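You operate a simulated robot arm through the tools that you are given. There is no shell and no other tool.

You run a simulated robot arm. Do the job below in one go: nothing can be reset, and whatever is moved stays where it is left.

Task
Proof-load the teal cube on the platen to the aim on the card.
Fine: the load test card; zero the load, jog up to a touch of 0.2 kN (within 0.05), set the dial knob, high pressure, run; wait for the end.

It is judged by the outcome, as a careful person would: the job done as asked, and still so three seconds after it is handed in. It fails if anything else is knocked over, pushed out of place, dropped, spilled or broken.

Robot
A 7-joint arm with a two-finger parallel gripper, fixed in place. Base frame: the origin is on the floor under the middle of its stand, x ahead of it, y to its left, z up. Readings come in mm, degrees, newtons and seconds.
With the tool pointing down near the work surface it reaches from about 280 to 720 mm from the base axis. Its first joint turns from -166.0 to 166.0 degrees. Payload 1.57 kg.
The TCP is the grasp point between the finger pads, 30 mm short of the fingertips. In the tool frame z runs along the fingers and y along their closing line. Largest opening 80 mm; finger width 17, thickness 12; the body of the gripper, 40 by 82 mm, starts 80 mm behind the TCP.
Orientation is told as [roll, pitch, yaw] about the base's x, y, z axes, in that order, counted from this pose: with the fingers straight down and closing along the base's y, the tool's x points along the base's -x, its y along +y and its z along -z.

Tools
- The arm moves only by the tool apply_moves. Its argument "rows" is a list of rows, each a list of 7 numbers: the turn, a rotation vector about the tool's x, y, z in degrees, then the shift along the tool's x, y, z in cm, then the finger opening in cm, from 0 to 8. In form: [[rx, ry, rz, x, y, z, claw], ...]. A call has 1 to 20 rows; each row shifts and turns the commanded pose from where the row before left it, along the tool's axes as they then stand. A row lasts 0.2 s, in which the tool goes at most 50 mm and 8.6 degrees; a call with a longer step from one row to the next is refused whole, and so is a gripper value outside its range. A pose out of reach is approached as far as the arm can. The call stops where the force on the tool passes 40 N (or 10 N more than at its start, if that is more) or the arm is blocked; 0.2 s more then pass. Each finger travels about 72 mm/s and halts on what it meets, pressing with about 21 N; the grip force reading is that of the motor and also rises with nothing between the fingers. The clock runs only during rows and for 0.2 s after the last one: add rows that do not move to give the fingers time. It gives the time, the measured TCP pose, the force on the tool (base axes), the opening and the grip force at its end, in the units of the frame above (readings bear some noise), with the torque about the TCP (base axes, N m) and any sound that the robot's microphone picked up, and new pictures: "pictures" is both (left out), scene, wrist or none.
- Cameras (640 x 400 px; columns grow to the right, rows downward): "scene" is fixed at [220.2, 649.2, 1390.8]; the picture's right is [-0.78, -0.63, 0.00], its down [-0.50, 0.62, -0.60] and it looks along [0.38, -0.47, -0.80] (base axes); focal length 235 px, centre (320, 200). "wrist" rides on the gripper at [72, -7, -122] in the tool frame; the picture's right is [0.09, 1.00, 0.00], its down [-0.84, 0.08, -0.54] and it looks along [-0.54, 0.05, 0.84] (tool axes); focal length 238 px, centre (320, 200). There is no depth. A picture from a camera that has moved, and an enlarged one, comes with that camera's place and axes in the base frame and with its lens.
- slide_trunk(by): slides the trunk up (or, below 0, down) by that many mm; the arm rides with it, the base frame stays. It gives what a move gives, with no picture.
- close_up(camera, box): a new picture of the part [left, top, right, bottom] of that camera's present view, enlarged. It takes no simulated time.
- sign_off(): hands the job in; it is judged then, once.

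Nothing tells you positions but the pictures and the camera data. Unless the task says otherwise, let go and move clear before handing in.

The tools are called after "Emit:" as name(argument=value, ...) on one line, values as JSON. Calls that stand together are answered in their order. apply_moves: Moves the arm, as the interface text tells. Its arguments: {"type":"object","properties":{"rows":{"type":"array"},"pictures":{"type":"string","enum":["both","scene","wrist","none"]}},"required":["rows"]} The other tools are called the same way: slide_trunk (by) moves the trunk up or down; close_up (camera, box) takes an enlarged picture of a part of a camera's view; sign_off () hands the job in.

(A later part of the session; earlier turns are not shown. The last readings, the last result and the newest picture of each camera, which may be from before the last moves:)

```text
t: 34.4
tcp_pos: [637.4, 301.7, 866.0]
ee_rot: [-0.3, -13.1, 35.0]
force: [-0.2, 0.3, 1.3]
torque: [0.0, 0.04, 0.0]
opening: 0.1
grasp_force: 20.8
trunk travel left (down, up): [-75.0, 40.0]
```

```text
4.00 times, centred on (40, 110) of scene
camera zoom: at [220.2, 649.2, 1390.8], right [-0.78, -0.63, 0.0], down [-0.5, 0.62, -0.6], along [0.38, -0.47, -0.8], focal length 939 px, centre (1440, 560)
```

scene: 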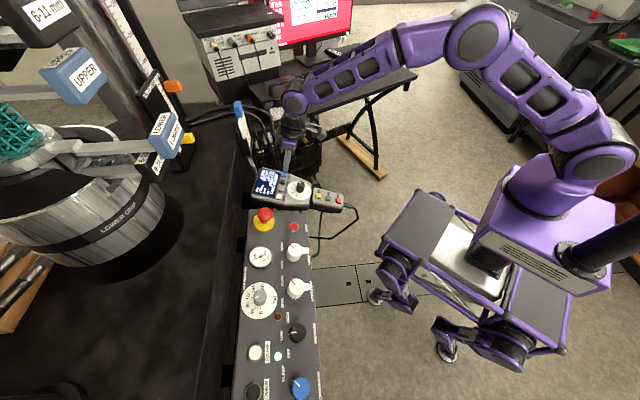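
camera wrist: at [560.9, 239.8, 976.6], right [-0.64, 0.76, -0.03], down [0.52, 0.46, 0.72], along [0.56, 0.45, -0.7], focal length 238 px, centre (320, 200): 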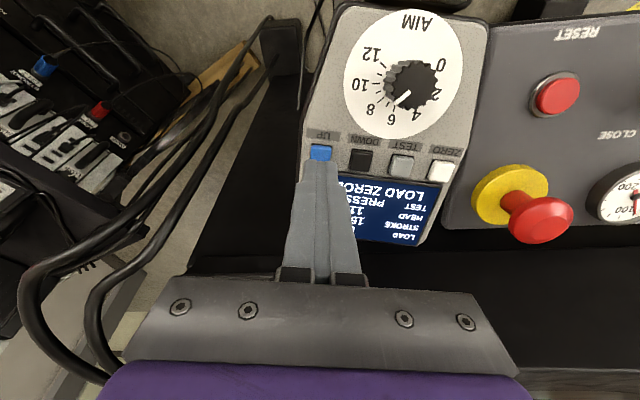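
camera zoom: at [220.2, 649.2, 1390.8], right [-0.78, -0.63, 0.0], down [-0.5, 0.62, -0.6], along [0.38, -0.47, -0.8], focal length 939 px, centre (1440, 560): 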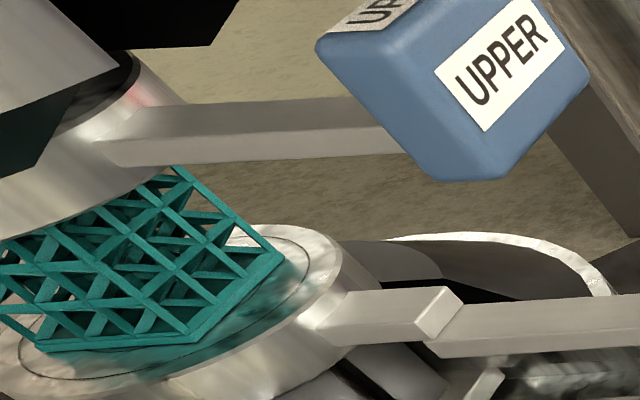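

The touch is 0.23 kN, within tolerance. Next I go above the AIM knob, turn the gripper ahead by about 60° (so the 120° turn from 8 to 2 is centred), and open the fingers to 50 mm.

Emit:
apply_moves(rows=[[0, 0, 0, 0, 0, -3.4, 2], [0, 0, 0, 2.82, 2.42, 0, 5], [0, 0, 0, 2.82, 2.42, 0, 5], [-2.5, 0, 0, 0, 0, 0, 5], [0, 0, 8.5, 0, 0, 0, 5], [0, 0, 8.5, 0, 0, 0, 5], [0, 0, 8.5, 0, 0, 0, 5], [0, 0, 8.5, 0, 0, 0, 5], [0, 0, 8.5, 0, 0, 0, 5], [0, 0, 8.5, 0, 0, 0, 5], [0, 0, 8.5, 0, 0, 0, 5], [0, 0, 0, 0, 0, 0, 5]])

Emit:
close_up(camera="scene", box=[245, 155, 325, 215])

Emit:
close_up(camera="wrist", box=[220, 60, 440, 240])

```text
t: 37.0
tcp_pos: [558.3, 305.8, 885.5]
ee_rot: [12.4, -4.7, -24.9]
force: [-0.3, 0.1, -1.0]
torque: [-0.03, 0.0, 0.01]
opening: 49.8
grasp_force: 0.1
trunk travel left (down, up): [-75.0, 40.0]
camera wrist: at [472.1, 310.5, 997.9], right [0.31, 0.93, 0.21], down [0.7, -0.37, 0.61], along [0.64, -0.05, -0.76], focal length 238 px, centre (320, 200)
```

scene: 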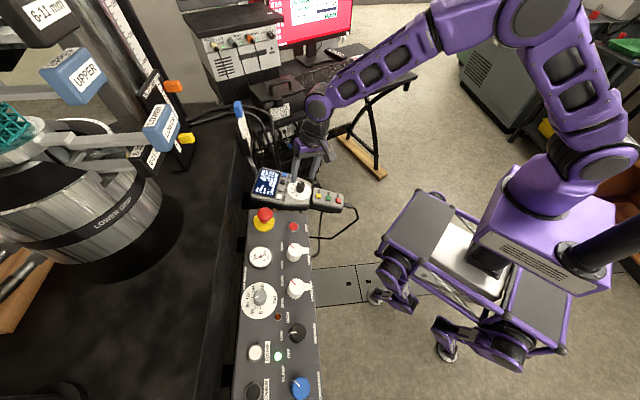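
wrist: 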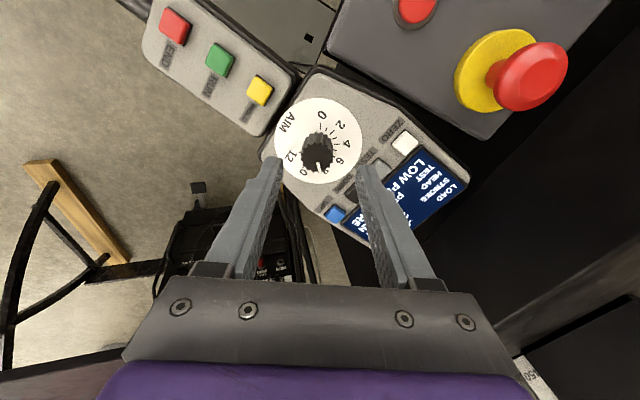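

```text
6.67 times, centred on (285, 185) of scene
camera zoom: at [220.2, 649.2, 1390.8], right [-0.78, -0.63, 0.0], down [-0.5, 0.62, -0.6], along [0.38, -0.47, -0.8], focal length 1566 px, centre (553, 300)
```

zoom: 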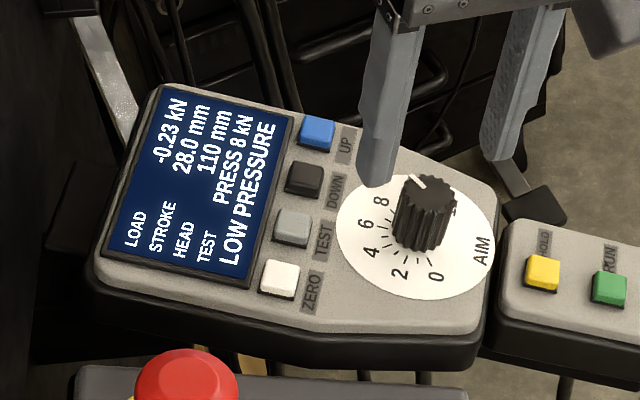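

```text
2.22 times, centred on (330, 150) of wrist
camera zoom: at [472.1, 310.5, 997.9], right [0.31, 0.93, 0.21], down [0.7, -0.37, 0.61], along [0.64, -0.05, -0.76], focal length 530 px, centre (298, 311)
```

zoom: 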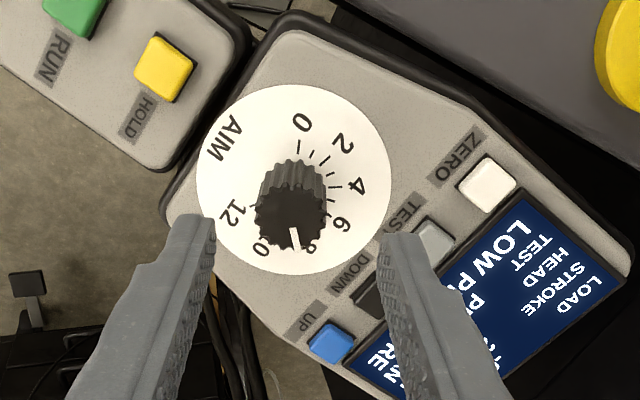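

Emit:
close_up(camera="wrist", box=[280, 110, 360, 190])

```text
5.00 times, centred on (320, 150) of wrist
camera zoom: at [472.1, 310.5, 997.9], right [0.31, 0.93, 0.21], down [0.7, -0.37, 0.61], along [0.64, -0.05, -0.76], focal length 1192 px, centre (320, 450)
```

zoom: 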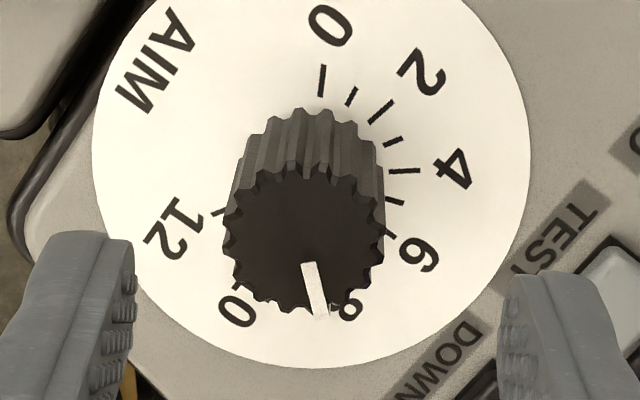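

The knob is about 3 mm to one side of the grip axis; I correct and descend around it without closing.

Emit:
apply_moves(rows=[[0, 0, 0, 0, -0.29, 0, 5], [0, 0, 0, 0, 0, 1.3, 5], [0, 0, 0, 0, 0, 1.3, 5], [0, 0, 0, 0, 0, 1.0, 5], [0, 0, 0, 0, 0, 0, 5]])

Emit:
close_up(camera="wrist", box=[250, 80, 410, 220])

Emit:
close_up(camera="scene", box=[245, 155, 325, 215])

```text
t: 38.2
tcp_pos: [563.4, 308.8, 850.6]
ee_rot: [12.4, -4.7, -24.7]
force: [-0.8, 0.6, 0.3]
torque: [-0.02, 0.0, 0.01]
opening: 50.2
grasp_force: 0.0
trunk travel left (down, up): [-75.0, 40.0]
camera wrist: at [476.7, 313.1, 962.4], right [0.31, 0.93, 0.21], down [0.7, -0.37, 0.61], along [0.65, -0.04, -0.76], focal length 238 px, centre (320, 200)
```

scene: 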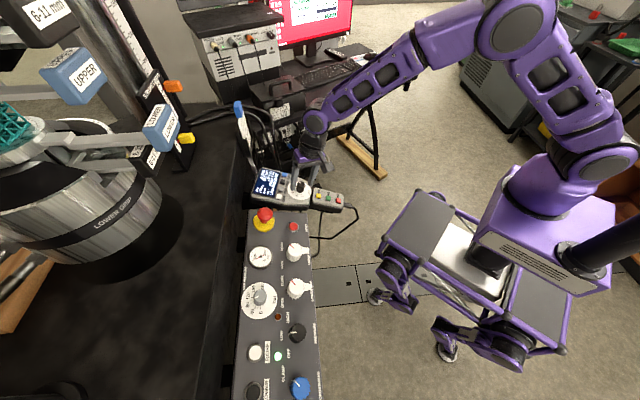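
wrist: 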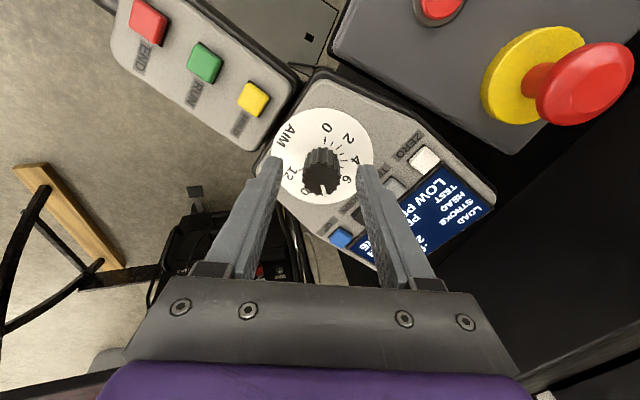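

```text
2.86 times, centred on (330, 150) of wrist
camera zoom: at [476.7, 313.1, 962.4], right [0.31, 0.93, 0.21], down [0.7, -0.37, 0.61], along [0.65, -0.04, -0.76], focal length 681 px, centre (291, 343)
```

zoom: 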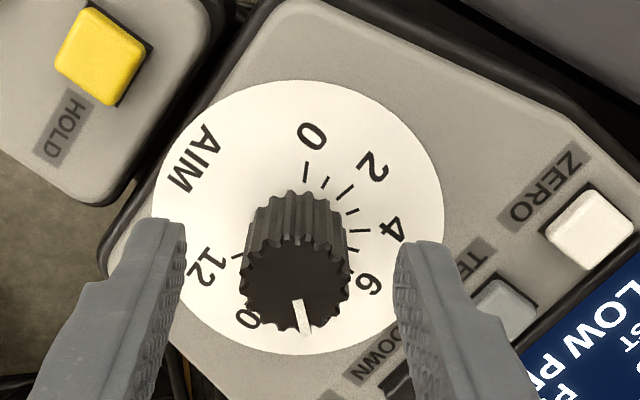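

```text
6.67 times, centred on (285, 185) of scene
camera zoom: at [220.2, 649.2, 1390.8], right [-0.78, -0.63, 0.0], down [-0.5, 0.62, -0.6], along [0.38, -0.47, -0.8], focal length 1566 px, centre (553, 300)
```

zoom: 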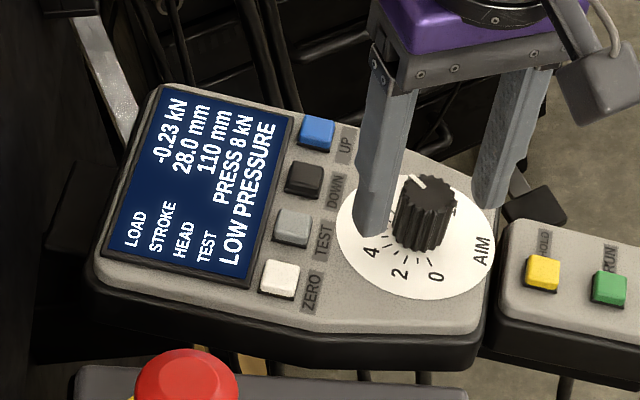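

Centred around the knob. Closing on it now.

Emit:
apply_moves(rows=[[0, 0, 0, 0, 0, 0, 3], [0, 0, 0, 0, 0, 0, 2], [0, 0, 0, 0, 0, 0, 1.5], [0, 0, 0, 0, 0, 0, 1.5]], pictures="none")

Emit:
close_up(camera="wrist", box=[250, 80, 410, 220])

Emit:
close_up(camera="scene", box=[245, 155, 325, 215])

```text
t: 39.2
tcp_pos: [564.1, 309.4, 850.7]
ee_rot: [12.5, -4.8, -24.6]
force: [3.6, 6.0, -1.1]
torque: [0.63, -0.46, 0.06]
opening: 25.4
grasp_force: 36.5
trunk travel left (down, up): [-75.0, 40.0]
```

```text
2.86 times, centred on (330, 150) of wrist
camera zoom: at [476.8, 313.9, 962.5], right [0.31, 0.93, 0.21], down [0.7, -0.37, 0.61], along [0.65, -0.04, -0.76], focal length 681 px, centre (291, 343)
```

zoom: 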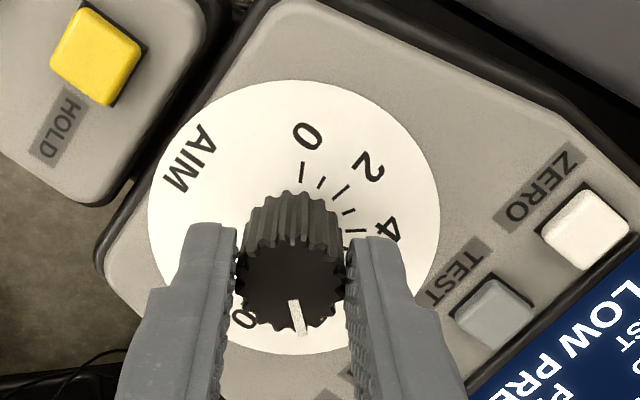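

```text
6.67 times, centred on (285, 185) of scene
camera zoom: at [220.2, 649.2, 1390.8], right [-0.78, -0.63, 0.0], down [-0.5, 0.62, -0.6], along [0.38, -0.47, -0.8], focal length 1566 px, centre (553, 300)
```

zoom: 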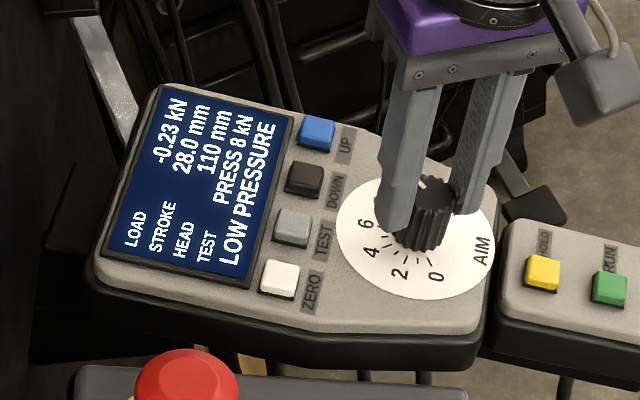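

Gripped (25 mm). I relieve the small side force and make a first trial turn towards lower values.

Emit:
apply_moves(rows=[[0, 0, 0, 0, 0.07, 0, 1.5], [0, 0, -6, 0, 0, 0, 1.5], [0, 0, -6, 0, 0, 0, 1.5], [0, 0, -8, 0, 0, 0, 1.5], [0, 0, 0, 0, 0, 0, 1.5]], pictures="none")

Emit:
close_up(camera="wrist", box=[250, 80, 410, 220])

Emit:
close_up(camera="scene", box=[245, 155, 325, 215])

```text
t: 40.4
tcp_pos: [563.4, 309.4, 851.1]
ee_rot: [10.0, -8.6, -4.9]
force: [2.4, -0.3, 1.7]
torque: [0.41, -0.56, -0.04]
opening: 25.7
grasp_force: 36.8
trunk travel left (down, up): [-75.0, 40.0]
```

```text
2.86 times, centred on (330, 150) of wrist
camera zoom: at [473.3, 289.1, 957.9], right [-0.03, 0.99, 0.16], down [0.74, -0.08, 0.67], along [0.67, 0.14, -0.73], focal length 681 px, centre (291, 343)
```

zoom: 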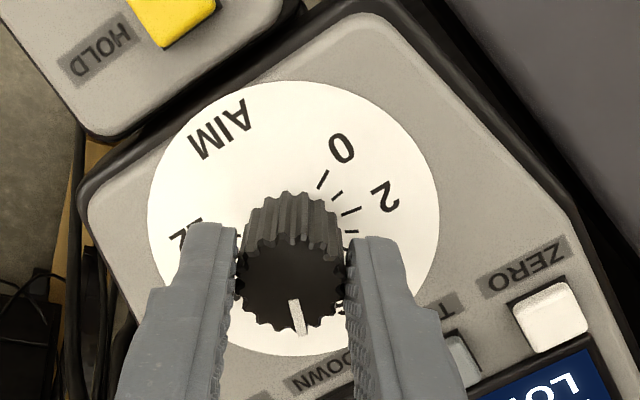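

```text
6.67 times, centred on (285, 185) of scene
camera zoom: at [220.2, 649.2, 1390.8], right [-0.78, -0.63, 0.0], down [-0.5, 0.62, -0.6], along [0.38, -0.47, -0.8], focal length 1566 px, centre (553, 300)
```

zoom: 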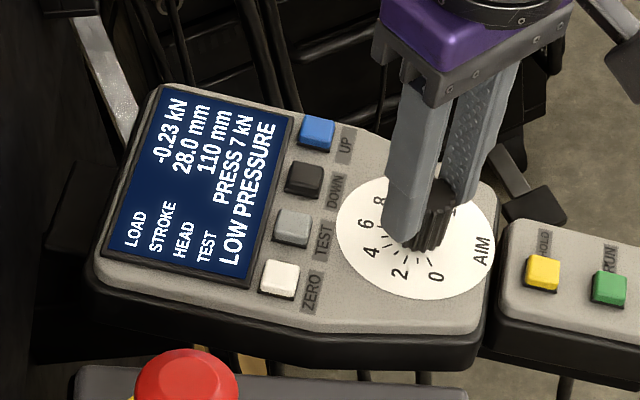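

The aim reads 7 kN after 20°, as expected. I'll turn a further 100° in two parts.

Emit:
apply_moves(rows=[[0, 0, -8, 0, 0, 0, 1.5], [0, 0, -8, 0, 0, 0, 1.5], [0, 0, -8, 0, 0, 0, 1.5], [0, 0, -8, 0, 0, 0, 1.5], [0, 0, -8, 0, 0, 0, 1.5], [0, 0, -8, 0, 0, 0, 1.5], [0, 0, -8, 0, 0, 0, 1.5], [0, 0, 0, 0, 0, 0, 1.5]], pictures="none")

Emit:
close_up(camera="wrist", box=[250, 80, 410, 220])

Emit:
close_up(camera="scene", box=[245, 155, 325, 215])

```text
t: 42.2
tcp_pos: [565.5, 308.1, 850.6]
ee_rot: [-1.6, -13.2, 52.0]
force: [4.5, -13.0, 3.9]
torque: [-1.07, 0.15, -0.15]
opening: 25.6
grasp_force: 36.3
trunk travel left (down, up): [-75.0, 40.0]
```

```text
2.86 times, centred on (330, 150) of wrist
camera zoom: at [507.4, 229.0, 953.7], right [-0.84, 0.55, -0.05], down [0.35, 0.6, 0.71], along [0.42, 0.58, -0.7], focal length 681 px, centre (291, 343)
```

zoom: 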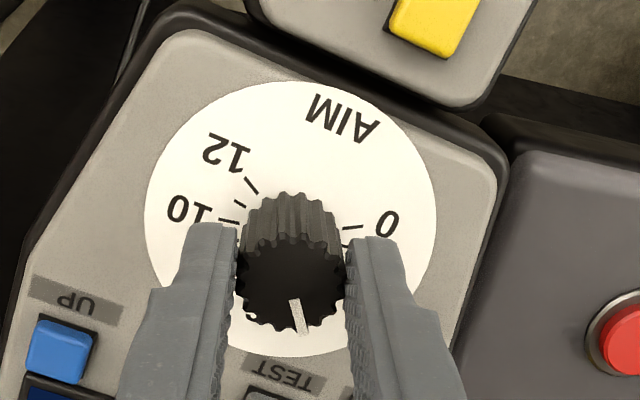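

```text
6.67 times, centred on (285, 185) of scene
camera zoom: at [220.2, 649.2, 1390.8], right [-0.78, -0.63, 0.0], down [-0.5, 0.62, -0.6], along [0.38, -0.47, -0.8], focal length 1566 px, centre (553, 300)
```

zoom: 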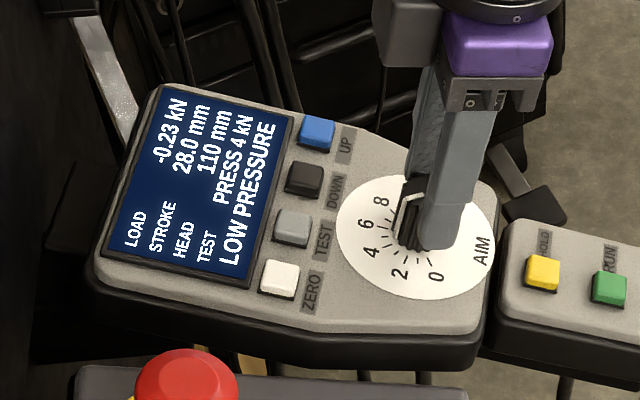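

Now 4 kN, with some side force building; I relieve it and turn on.

Emit:
apply_moves(rows=[[0, 0, 0, 0.06, -0.1, 0, 1.5], [0, 0, -8, 0, 0, 0, 1.5], [0, 0, -8, 0, 0, 0, 1.5], [0, 0, -8, 0, 0, 0, 1.5], [0, 0, -8, 0, 0, 0, 1.5], [0, 0, 0, 0, 0, 0, 1.5]], pictures="none")

Emit:
close_up(camera="wrist", box=[250, 80, 410, 220])

Emit:
close_up(camera="scene", box=[245, 155, 325, 215])

```text
t: 43.6
tcp_pos: [564.6, 307.8, 849.9]
ee_rot: [-8.5, -10.4, 84.5]
force: [7.7, -12.1, 1.5]
torque: [-0.91, -0.63, -0.28]
opening: 25.6
grasp_force: 36.7
trunk travel left (down, up): [-75.0, 40.0]
```

```text
2.86 times, centred on (330, 150) of wrist
camera zoom: at [545.8, 216.6, 957.9], right [-0.99, 0.03, -0.16], down [-0.09, 0.74, 0.67], along [0.14, 0.67, -0.73], focal length 681 px, centre (291, 343)
```

zoom: 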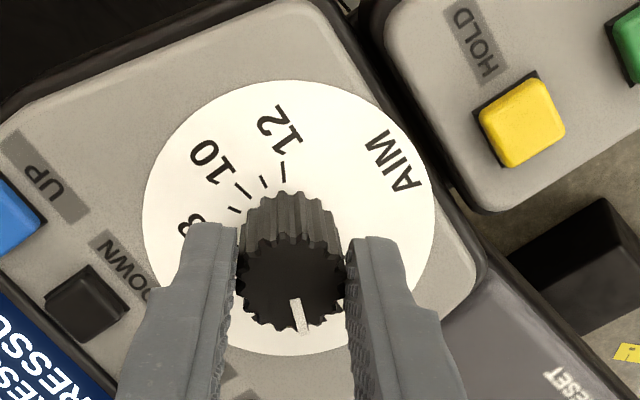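

```text
6.67 times, centred on (285, 185) of scene
camera zoom: at [220.2, 649.2, 1390.8], right [-0.78, -0.63, 0.0], down [-0.5, 0.62, -0.6], along [0.38, -0.47, -0.8], focal length 1566 px, centre (553, 300)
```

zoom: 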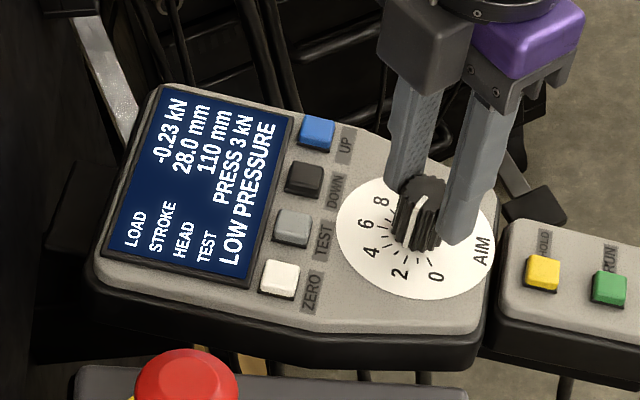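

Emit:
apply_moves(rows=[[0, 0, 0, 0.1, -0.08, 0, 1.5], [0, 0, -6, 0, 0, 0, 1.5], [0, 0, -6, 0, 0, 0, 1.5], [0, 0, 0, 0, 0, 0, 1.5]], pictures="none")

Emit:
close_up(camera="wrist", box=[250, 80, 410, 220])

Emit:
close_up(camera="scene", box=[245, 155, 325, 215])

```text
t: 44.6
tcp_pos: [565.1, 308.3, 851.0]
ee_rot: [-10.3, -8.4, 96.6]
force: [7.1, -8.5, 3.6]
torque: [-0.22, -0.69, -0.16]
opening: 25.7
grasp_force: 36.9
trunk travel left (down, up): [-75.0, 40.0]
```

```text
2.86 times, centred on (330, 150) of wrist
camera zoom: at [561.0, 217.6, 960.5], right [-0.97, -0.18, -0.19], down [-0.26, 0.73, 0.64], along [0.03, 0.66, -0.75], focal length 681 px, centre (291, 343)
```

zoom: 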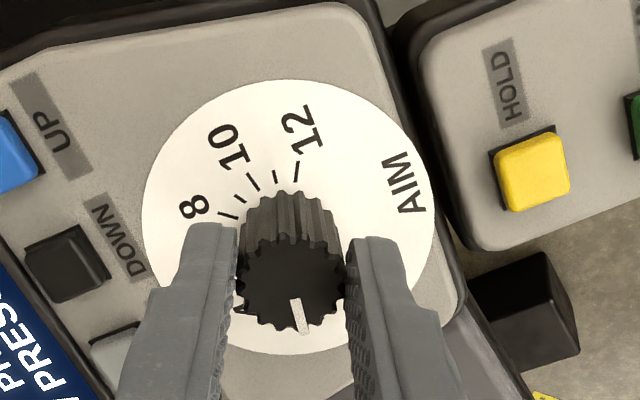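

```text
6.67 times, centred on (285, 185) of scene
camera zoom: at [220.2, 649.2, 1390.8], right [-0.78, -0.63, 0.0], down [-0.5, 0.62, -0.6], along [0.38, -0.47, -0.8], focal length 1566 px, centre (553, 300)
```

zoom: 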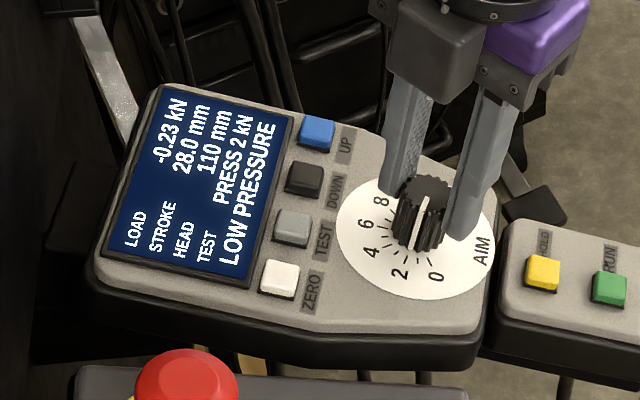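

The aim now reads 2 kN. I release, lift and check that the pointer stays on 2.

Emit:
apply_moves(rows=[[0, 0, 0, 0, 0, 0, 3], [0, 0, 0, 0, 0, 0, 5], [0, 0, 0, 0, 0, 0, 5], [0, 0, 0, 0, 0, -2, 5], [0, 0, 0, 0, 0, -3, 5], [0, 0, 0, 0, 0, -3, 5], [0, 0, 0, 0, 0, 0, 5]])

Emit:
close_up(camera="wrist", box=[270, 100, 370, 190])

Emit:
close_up(camera="scene", box=[245, 155, 325, 215])

```text
t: 46.2
tcp_pos: [551.4, 294.5, 926.9]
ee_rot: [-10.3, -8.3, 96.5]
force: [0.3, 1.0, -0.4]
torque: [-0.01, 0.0, 0.01]
opening: 50.1
grasp_force: 0.0
trunk travel left (down, up): [-75.0, 40.0]
camera wrist: at [547.5, 204.1, 1038.3], right [-0.97, -0.18, -0.19], down [-0.26, 0.73, 0.63], along [0.03, 0.66, -0.75], focal length 238 px, centre (320, 200)
```

scene: 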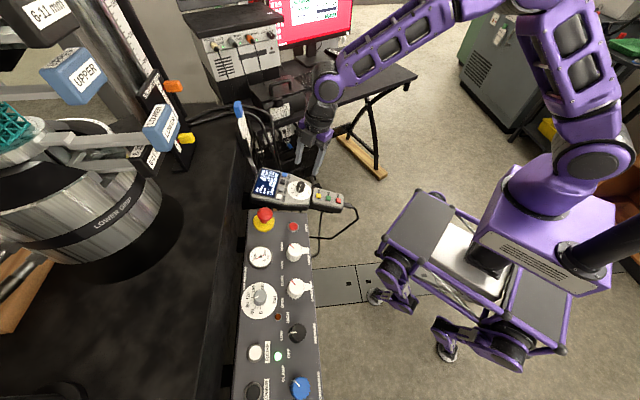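
wrist: 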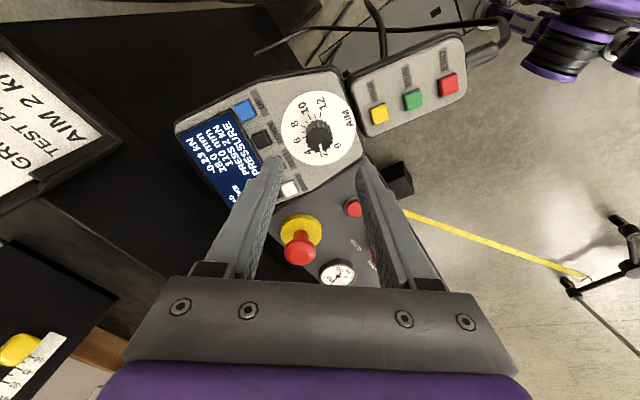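

```text
4.44 times, centred on (320, 145) of wrist
camera zoom: at [547.5, 204.1, 1038.3], right [-0.97, -0.18, -0.19], down [-0.26, 0.73, 0.63], along [0.03, 0.66, -0.75], focal length 1059 px, centre (320, 444)
```

zoom: 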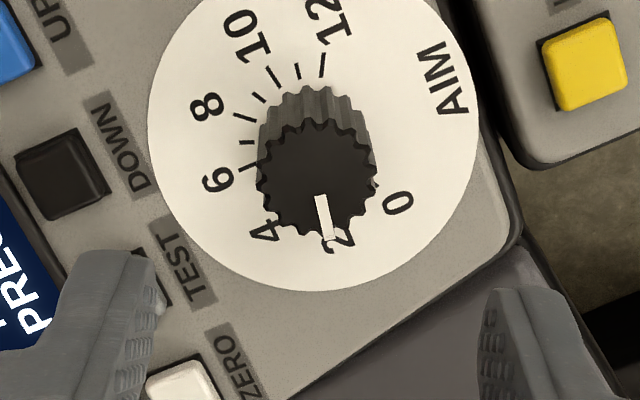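

```text
6.67 times, centred on (285, 185) of scene
camera zoom: at [220.2, 649.2, 1390.8], right [-0.78, -0.63, 0.0], down [-0.5, 0.62, -0.6], along [0.38, -0.47, -0.8], focal length 1566 px, centre (553, 300)
```

zoom: 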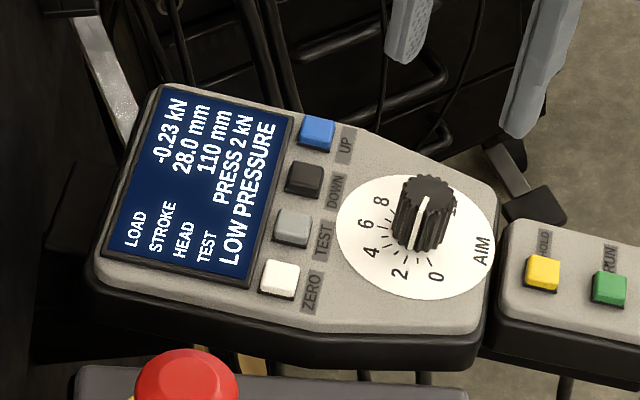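

The pointer sits on 2 and the load is still -0.23 kN. Now to the PRESSURE knob, which I place near (307, 618, 805): I travel high over the panel, keeping the tilt, and look.

Emit:
apply_moves(rows=[[0, 0, 0, 0, 0, -3.0, 6], [0, 0, 0, -3.727, 2.49, 0, 6], [0, 0, 0, -3.727, 2.49, 0, 6], [0, 0, 0, -3.727, 2.49, 0, 6], [0, 0, 0, -3.727, 2.49, 0, 6], [0, 0, 0, -3.727, 2.49, 0, 6], [0, 0, 0, -3.727, 2.49, 0, 6], [0, 0, 0, -3.727, 2.49, 0, 6], [0, 0, 0, -3.727, 2.49, 0, 6], [0, 0, 0, -3.727, 2.49, 0, 6], [0, 0, 0, 0, 0, 0, 6]])

Emit:
close_up(camera="wrist", box=[220, 80, 420, 240])

Emit:
close_up(camera="scene", box=[220, 290, 340, 400])

```text
t: 48.6
tcp_pos: [290.9, 601.2, 965.8]
ee_rot: [-10.5, -8.4, 96.5]
force: [0.1, -0.4, 0.1]
torque: [-0.02, 0.01, 0.0]
opening: 60.1
grasp_force: 0.2
trunk travel left (down, up): [-75.0, 40.0]
camera wrist: at [284.9, 511.2, 1075.6], right [-0.97, -0.18, -0.19], down [-0.26, 0.73, 0.63], along [0.03, 0.66, -0.75], focal length 238 px, centre (320, 200)
```

scene: 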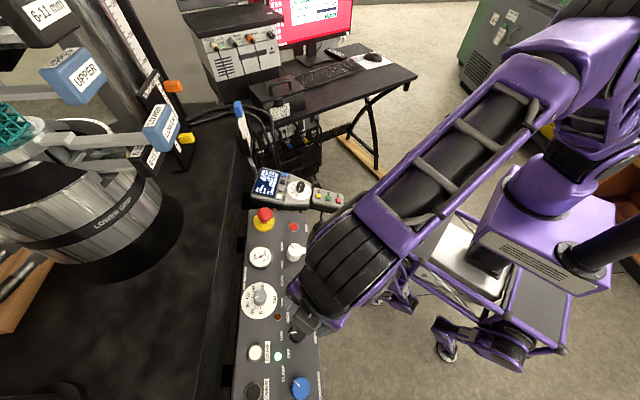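
wrist: 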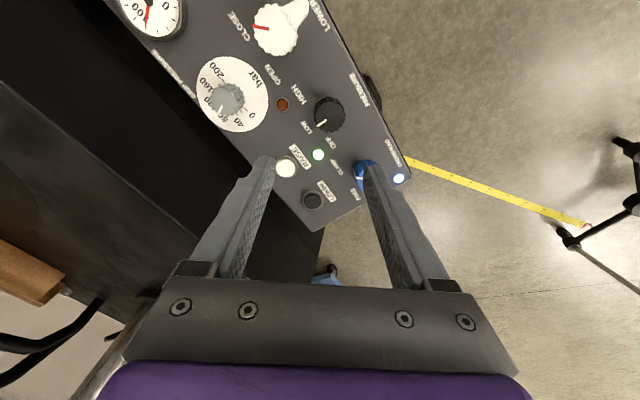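

```text
2.50 times, centred on (320, 160) of wrist
camera zoom: at [284.9, 511.2, 1075.6], right [-0.97, -0.18, -0.19], down [-0.26, 0.73, 0.63], along [0.03, 0.66, -0.75], focal length 596 px, centre (320, 300)
```

zoom: 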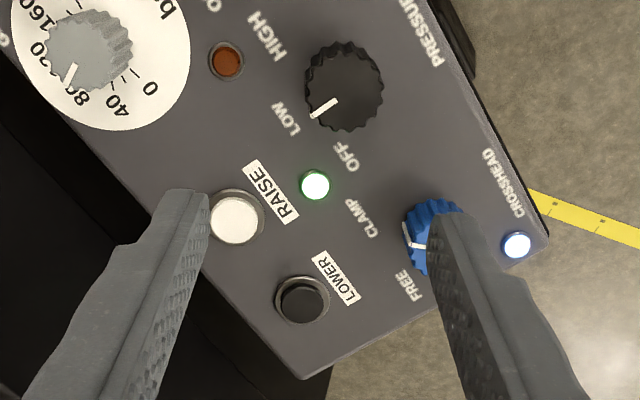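

```text
3.64 times, centred on (280, 345) of scene
camera zoom: at [220.2, 649.2, 1390.8], right [-0.78, -0.63, 0.0], down [-0.5, 0.62, -0.6], along [0.38, -0.47, -0.8], focal length 854 px, centre (466, -327)
```

zoom: 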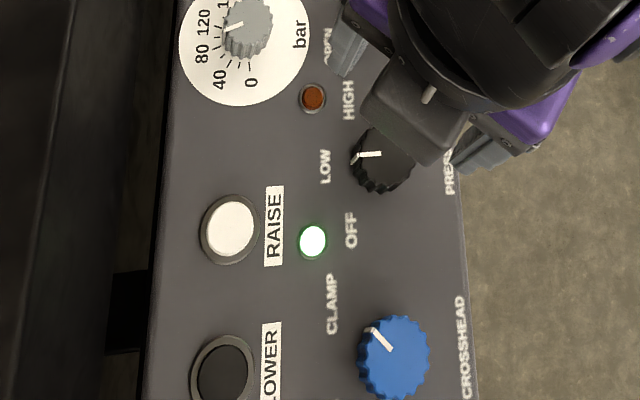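

The PRESSURE knob is clearly visible at LOW, with HIGH clockwise from it. I centre over it and descend part-way.

Emit:
apply_moves(rows=[[0, 0, 0, 0.71, 0.98, 0, 6], [0, 0, 0, 0, 0, 3.4, 6], [0, 0, 0, 0, 0, 3.4, 6], [0, 0, 0, 0, 0, 3.4, 6], [0, 0, 0, 0, 0, 0, 6]])

Emit:
close_up(camera="wrist", box=[260, 90, 380, 210])

Emit:
close_up(camera="scene", box=[245, 155, 325, 215])

```text
t: 49.8
tcp_pos: [296.1, 609.0, 863.4]
ee_rot: [-10.4, -8.2, 96.6]
force: [0.4, -0.3, -0.4]
torque: [0.01, 0.02, 0.01]
opening: 60.2
grasp_force: 0.1
trunk travel left (down, up): [-75.0, 40.0]
camera wrist: at [292.5, 519.5, 973.9], right [-0.97, -0.18, -0.19], down [-0.26, 0.73, 0.63], along [0.03, 0.66, -0.75], focal length 238 px, centre (320, 200)
```

scene: 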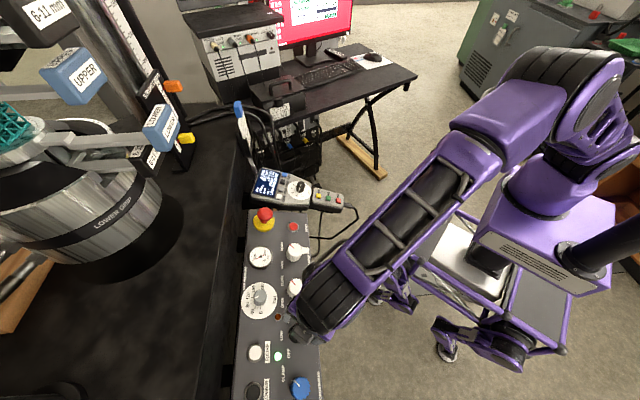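
wrist: 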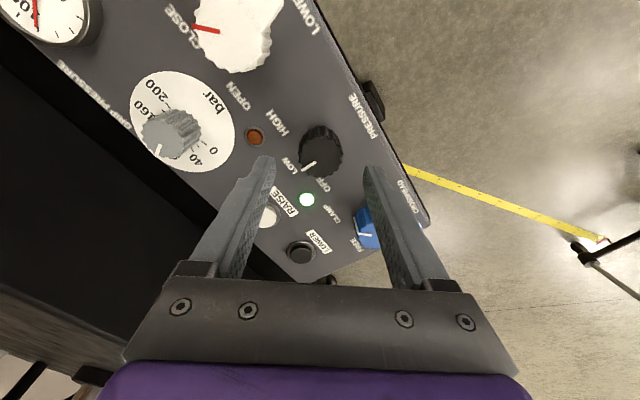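

```text
3.33 times, centred on (320, 150) of wrist
camera zoom: at [292.5, 519.5, 973.9], right [-0.97, -0.18, -0.19], down [-0.26, 0.73, 0.63], along [0.03, 0.66, -0.75], focal length 794 px, centre (320, 367)
```

zoom: 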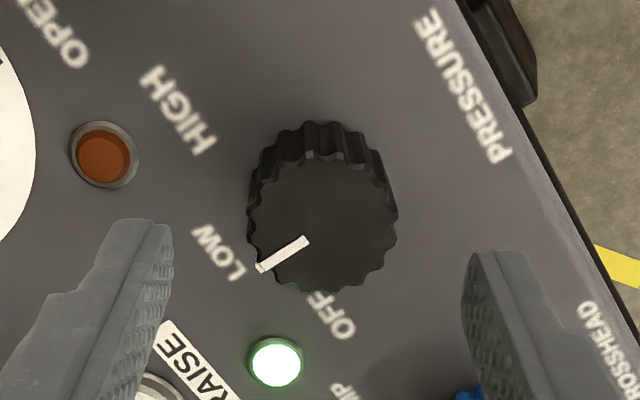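

```text
6.67 times, centred on (285, 185) of scene
camera zoom: at [220.2, 649.2, 1390.8], right [-0.78, -0.63, 0.0], down [-0.5, 0.62, -0.6], along [0.38, -0.47, -0.8], focal length 1566 px, centre (553, 300)
```

zoom: 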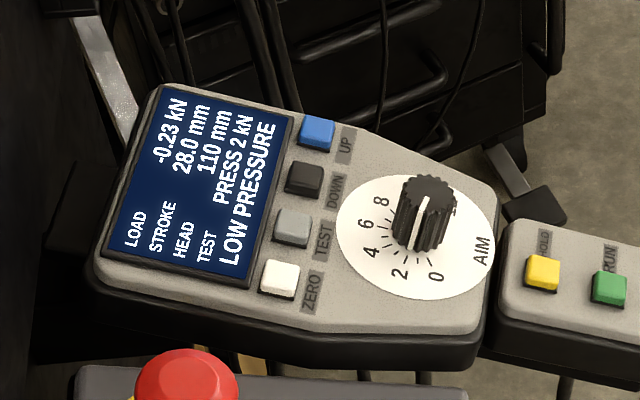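

Emit:
apply_moves(rows=[[0, 0, 0, 0, 0, 1.4, 6], [0, 0, 0, 0, 0, 1.4, 6], [0, 0, 0, 0, 0, 1.1, 6], [0, 0, 0, 0, 0, 0, 6]])

Emit:
close_up(camera="wrist", box=[250, 100, 390, 240])

Emit:
close_up(camera="scene", box=[260, 290, 340, 370])

```text
t: 50.8
tcp_pos: [303.1, 615.7, 826.4]
ee_rot: [-10.4, -8.3, 96.5]
force: [0.4, 0.7, 0.1]
torque: [0.02, 0.01, -0.03]
opening: 59.9
grasp_force: 0.0
trunk travel left (down, up): [-75.0, 40.0]
camera wrist: at [299.0, 525.5, 936.0], right [-0.97, -0.18, -0.19], down [-0.26, 0.73, 0.63], along [0.03, 0.66, -0.75], focal length 238 px, centre (320, 200)
```

scene: 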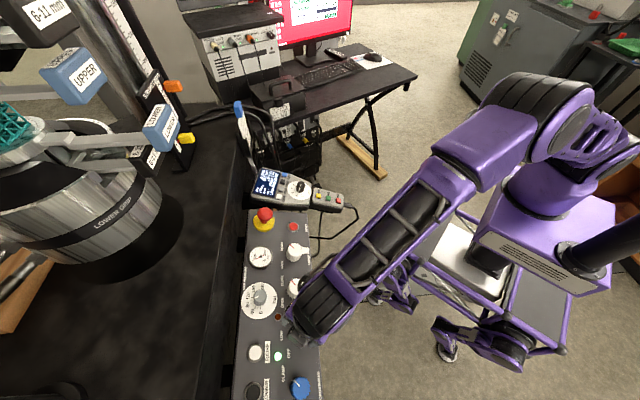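
wrist: 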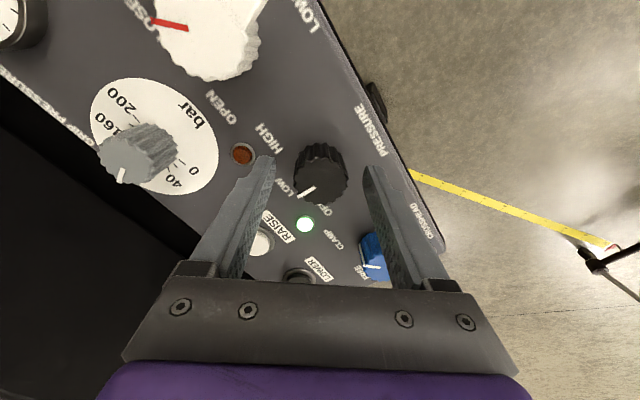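

```text
2.86 times, centred on (320, 170) of wrist
camera zoom: at [299.0, 525.5, 936.0], right [-0.97, -0.18, -0.19], down [-0.26, 0.73, 0.63], along [0.03, 0.66, -0.75], focal length 681 px, centre (320, 286)
```

zoom: 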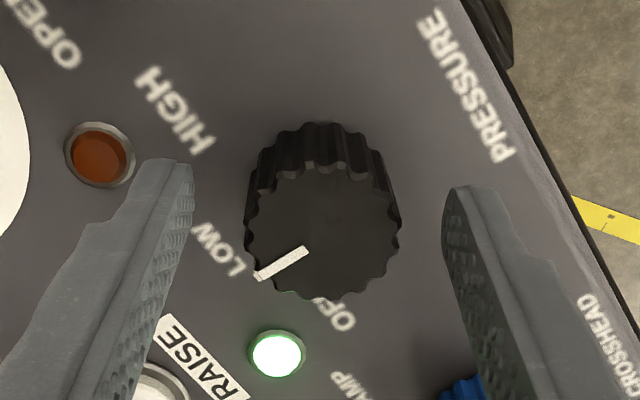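

```text
5.00 times, centred on (300, 330) of scene
camera zoom: at [220.2, 649.2, 1390.8], right [-0.78, -0.63, 0.0], down [-0.5, 0.62, -0.6], along [0.38, -0.47, -0.8], focal length 1174 px, centre (420, -450)
```

zoom: 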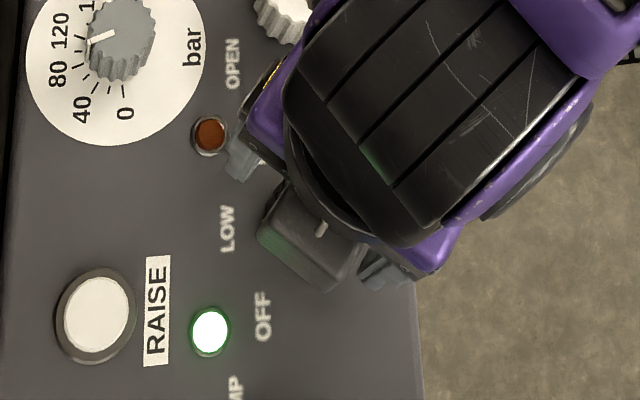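

Good position around the knob with clearance to the panel. Closing on it.

Emit:
apply_moves(rows=[[0, 0, 0, 0, 0, 0, 4.5], [0, 0, 0, 0, 0, 0, 3.5], [0, 0, 0, 0, 0, 0, 2.5], [0, 0, 0, 0, 0, 0, 2.5]], pictures="none")

Emit:
close_up(camera="wrist", box=[250, 100, 390, 240])

```text
t: 51.8
tcp_pos: [302.6, 614.6, 825.9]
ee_rot: [-10.5, -8.3, 96.6]
force: [-3.6, -0.7, -1.4]
torque: [0.16, -0.49, -0.04]
opening: 35.6
grasp_force: 42.2
trunk travel left (down, up): [-75.0, 40.0]
```

```text
2.86 times, centred on (320, 170) of wrist
camera zoom: at [298.5, 525.5, 936.1], right [-0.97, -0.18, -0.19], down [-0.26, 0.73, 0.63], along [0.03, 0.66, -0.75], focal length 681 px, centre (320, 286)
```

zoom: 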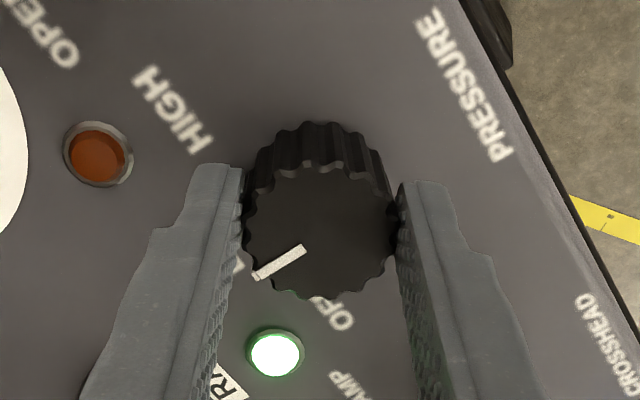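

Gripped at 36 mm. I turn clockwise towards HIGH in parts, watching pointer and display.

Emit:
apply_moves(rows=[[0, 0, 7, 0, 0, 0, 2.5], [0, 0, 7, 0, 0, 0, 2.5], [0, 0, 7, 0, 0, 0, 2.5], [0, 0, 7, 0, 0, 0, 2.5], [0, 0, 7, 0, 0, 0, 2.5], [0, 0, 0, 0, 0, 0, 2.5]], pictures="none")

Emit:
close_up(camera="wrist", box=[250, 100, 390, 240])

Emit:
close_up(camera="scene", box=[245, 155, 325, 215])

```text
t: 53.2
tcp_pos: [301.4, 615.1, 826.8]
ee_rot: [-3.7, -12.6, 61.2]
force: [-11.6, -0.7, -1.5]
torque: [0.09, -0.48, -0.07]
opening: 35.0
grasp_force: 42.9
trunk travel left (down, up): [-75.0, 40.0]
```

```text
2.86 times, centred on (320, 170) of wrist
camera zoom: at [255.1, 531.1, 929.8], right [-0.91, 0.41, -0.08], down [0.24, 0.67, 0.71], along [0.35, 0.62, -0.7], focal length 681 px, centre (320, 286)
```

zoom: 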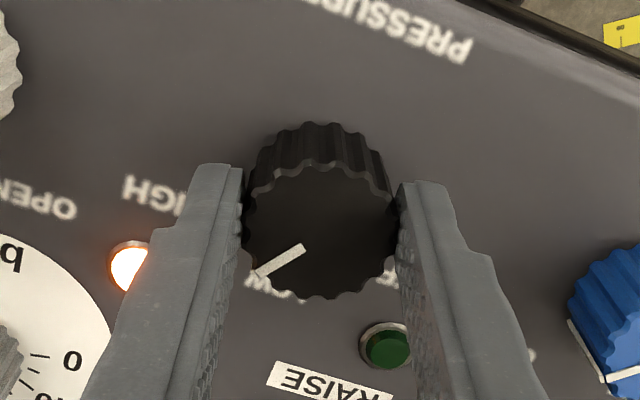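

```text
6.67 times, centred on (285, 185) of scene
camera zoom: at [220.2, 649.2, 1390.8], right [-0.78, -0.63, 0.0], down [-0.5, 0.62, -0.6], along [0.38, -0.47, -0.8], focal length 1566 px, centre (553, 300)
```

zoom: 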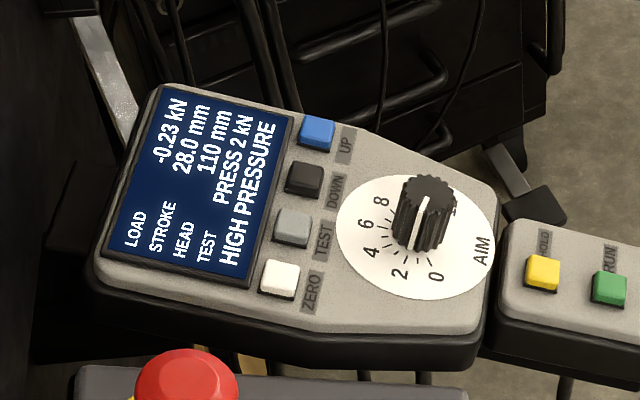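

HIGH PRESSURE is already shown and the red lamp is on; I relieve the side force and turn on to the HIGH mark.

Emit:
apply_moves(rows=[[0, 0, 0, 0.05, 0.08, 0, 2.5], [0, 0, 6, 0, 0, 0, 2.5], [0, 0, 6, 0, 0, 0, 2.5], [0, 0, 6, 0, 0, 0, 2.5], [0, 0, 0, 0, 0, 0, 2.5]], pictures="none")

Emit:
close_up(camera="wrist", box=[250, 100, 390, 240])

Emit:
close_up(camera="scene", box=[245, 155, 325, 215])

```text
t: 54.4
tcp_pos: [301.5, 616.4, 825.3]
ee_rot: [0.5, -13.2, 42.7]
force: [-10.0, 3.8, 0.0]
torque: [-0.09, 0.08, 0.83]
opening: 35.3
grasp_force: 42.6
trunk travel left (down, up): [-75.0, 40.0]
```

```text
2.86 times, centred on (320, 170) of wrist
camera zoom: at [235.9, 543.6, 928.6], right [-0.74, 0.67, -0.01], down [0.46, 0.52, 0.72], along [0.49, 0.53, -0.69], focal length 681 px, centre (320, 286)
```

zoom: 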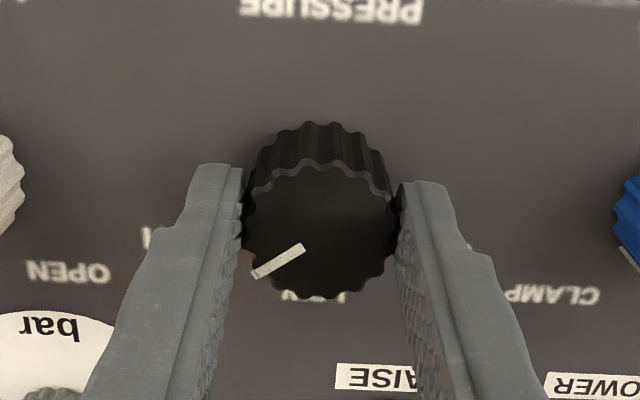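

```text
6.67 times, centred on (285, 185) of scene
camera zoom: at [220.2, 649.2, 1390.8], right [-0.78, -0.63, 0.0], down [-0.5, 0.62, -0.6], along [0.38, -0.47, -0.8], focal length 1566 px, centre (553, 300)
```

zoom: 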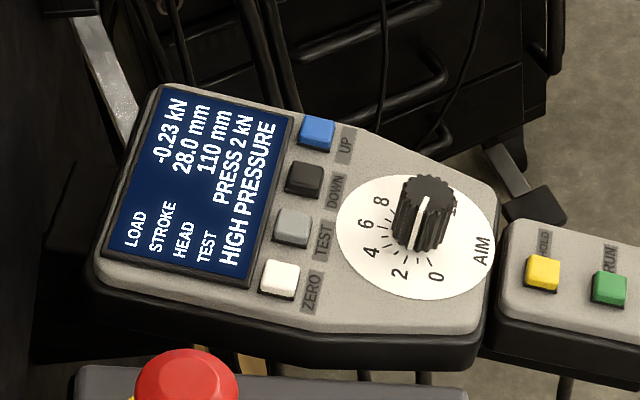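

HIGH is set (end stop felt). I release, lift, and travel with closed fingers to above the RUN button.

Emit:
apply_moves(rows=[[0, 0, -1, 0, 0, 0, 4.5], [0, 0, 0, 0, 0, 0, 6], [0, 0, 0, 0, 0, 0, 6], [0, 0, 0, 0, 0, -2, 6], [0, 0, 0, 0, 0, -4, 6], [0, 0, 0, 0, 0, -4, 6], [0, 0, 0, 0, 0, 0, 6]])

Emit:
close_up(camera="wrist", box=[220, 80, 420, 240])

Emit:
close_up(camera="scene", box=[245, 155, 325, 215])

```text
t: 56.0
tcp_pos: [286.1, 598.1, 921.5]
ee_rot: [0.1, -13.2, 43.8]
force: [0.0, 0.3, -0.3]
torque: [0.01, -0.02, 0.02]
opening: 59.9
grasp_force: 0.0
trunk travel left (down, up): [-75.0, 40.0]
camera wrist: at [221.2, 526.4, 1025.5], right [-0.75, 0.66, -0.02], down [0.45, 0.53, 0.72], along [0.48, 0.53, -0.69], focal length 238 px, centre (320, 200)
```

scene: 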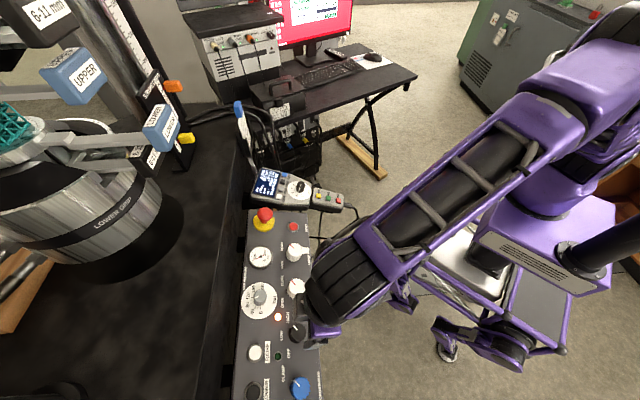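
wrist: 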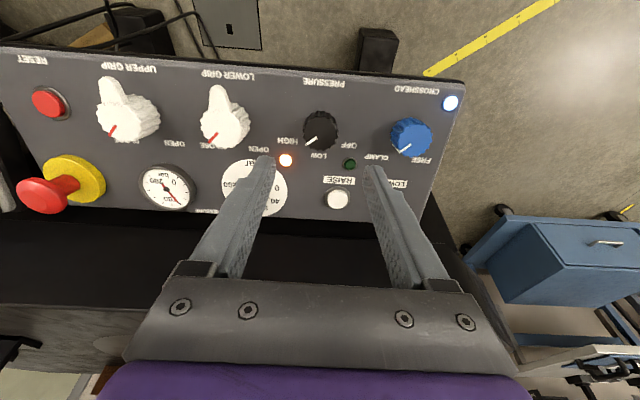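

```text
2.50 times, centred on (320, 160) of wrist
camera zoom: at [221.2, 526.4, 1025.5], right [-0.75, 0.66, -0.02], down [0.45, 0.53, 0.72], along [0.48, 0.53, -0.69], focal length 596 px, centre (320, 300)
```

zoom: 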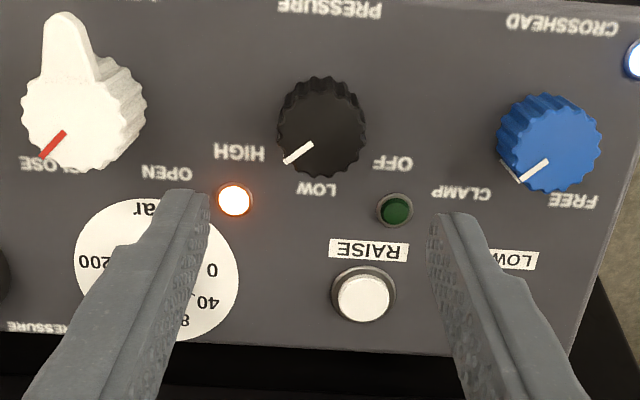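

```text
6.67 times, centred on (285, 185) of scene
camera zoom: at [220.2, 649.2, 1390.8], right [-0.78, -0.63, 0.0], down [-0.5, 0.62, -0.6], along [0.38, -0.47, -0.8], focal length 1566 px, centre (553, 300)
```

zoom: 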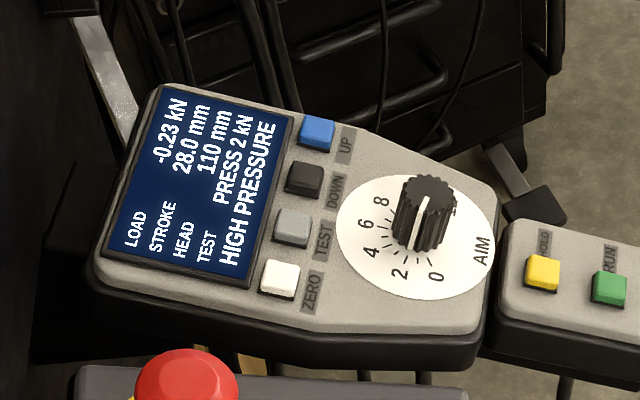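

The lamp shows high pressure, load unchanged at -0.23 kN, aim 2 kN. Moving to above RUN.

Emit:
apply_moves(rows=[[0, 0, 0, 1.04, -4.188, -0.29, 3], [0, 0, 0, 1.04, -4.188, -0.29, 0], [0, 0, 0, 1.04, -4.188, -0.29, 0], [0, 0, 0, 1.04, -4.188, -0.29, 0], [0, 0, 0, 1.04, -4.188, -0.29, 0], [0, 0, 0, 1.04, -4.188, -0.29, 0], [0, 0, 0, 1.04, -4.188, -0.29, 0], [0, 0, 0, 1.04, -4.188, -0.29, 0], [0, 0, 0, 1.04, -4.188, -0.29, 0], [0, 0, 0, 0, 0, 0, 0]])

Emit:
close_up(camera="wrist", box=[240, 60, 400, 200])

Emit:
close_up(camera="scene", box=[260, 150, 360, 220])

```text
t: 58.2
tcp_pos: [476.8, 260.8, 925.5]
ee_rot: [0.1, -13.3, 43.8]
force: [0.9, -0.9, -0.9]
torque: [0.02, 0.0, 0.0]
opening: 0.1
grasp_force: 20.8
trunk travel left (down, up): [-75.0, 40.0]
camera wrist: at [412.2, 187.3, 1028.4], right [-0.75, 0.66, -0.02], down [0.45, 0.53, 0.72], along [0.48, 0.54, -0.69], focal length 238 px, centre (320, 200)
```

scene: 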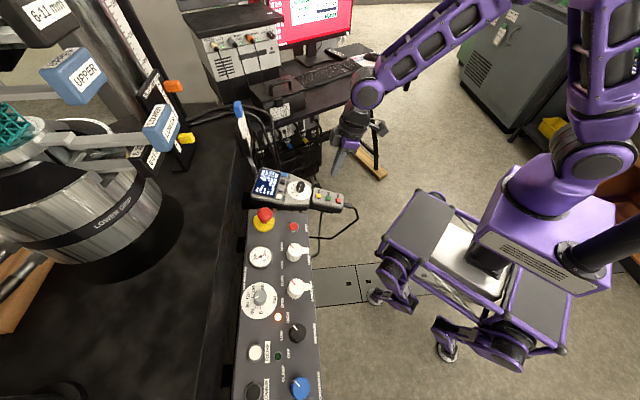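
wrist: 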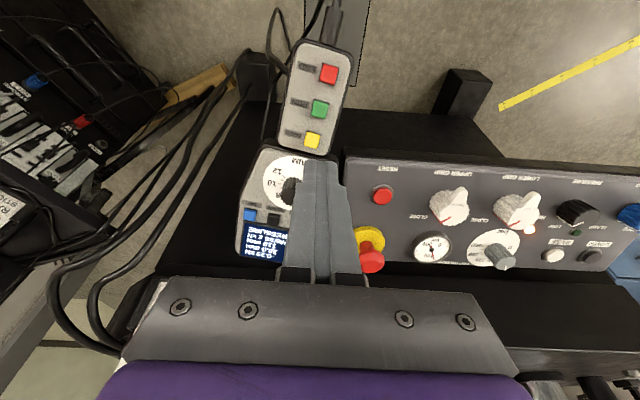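

```text
2.86 times, centred on (320, 130) of wrist
camera zoom: at [412.2, 187.3, 1028.4], right [-0.75, 0.66, -0.02], down [0.45, 0.53, 0.72], along [0.48, 0.54, -0.69], focal length 681 px, centre (320, 400)
```

zoom: 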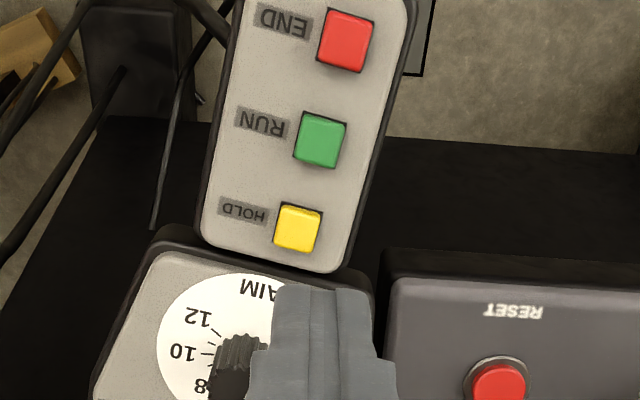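

```text
5.71 times, centred on (310, 185) of scene
camera zoom: at [220.2, 649.2, 1390.8], right [-0.78, -0.63, 0.0], down [-0.5, 0.62, -0.6], along [0.38, -0.47, -0.8], focal length 1342 px, centre (377, 286)
```

zoom: 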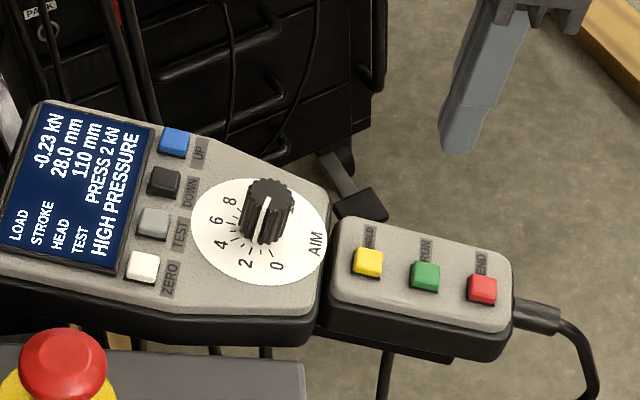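

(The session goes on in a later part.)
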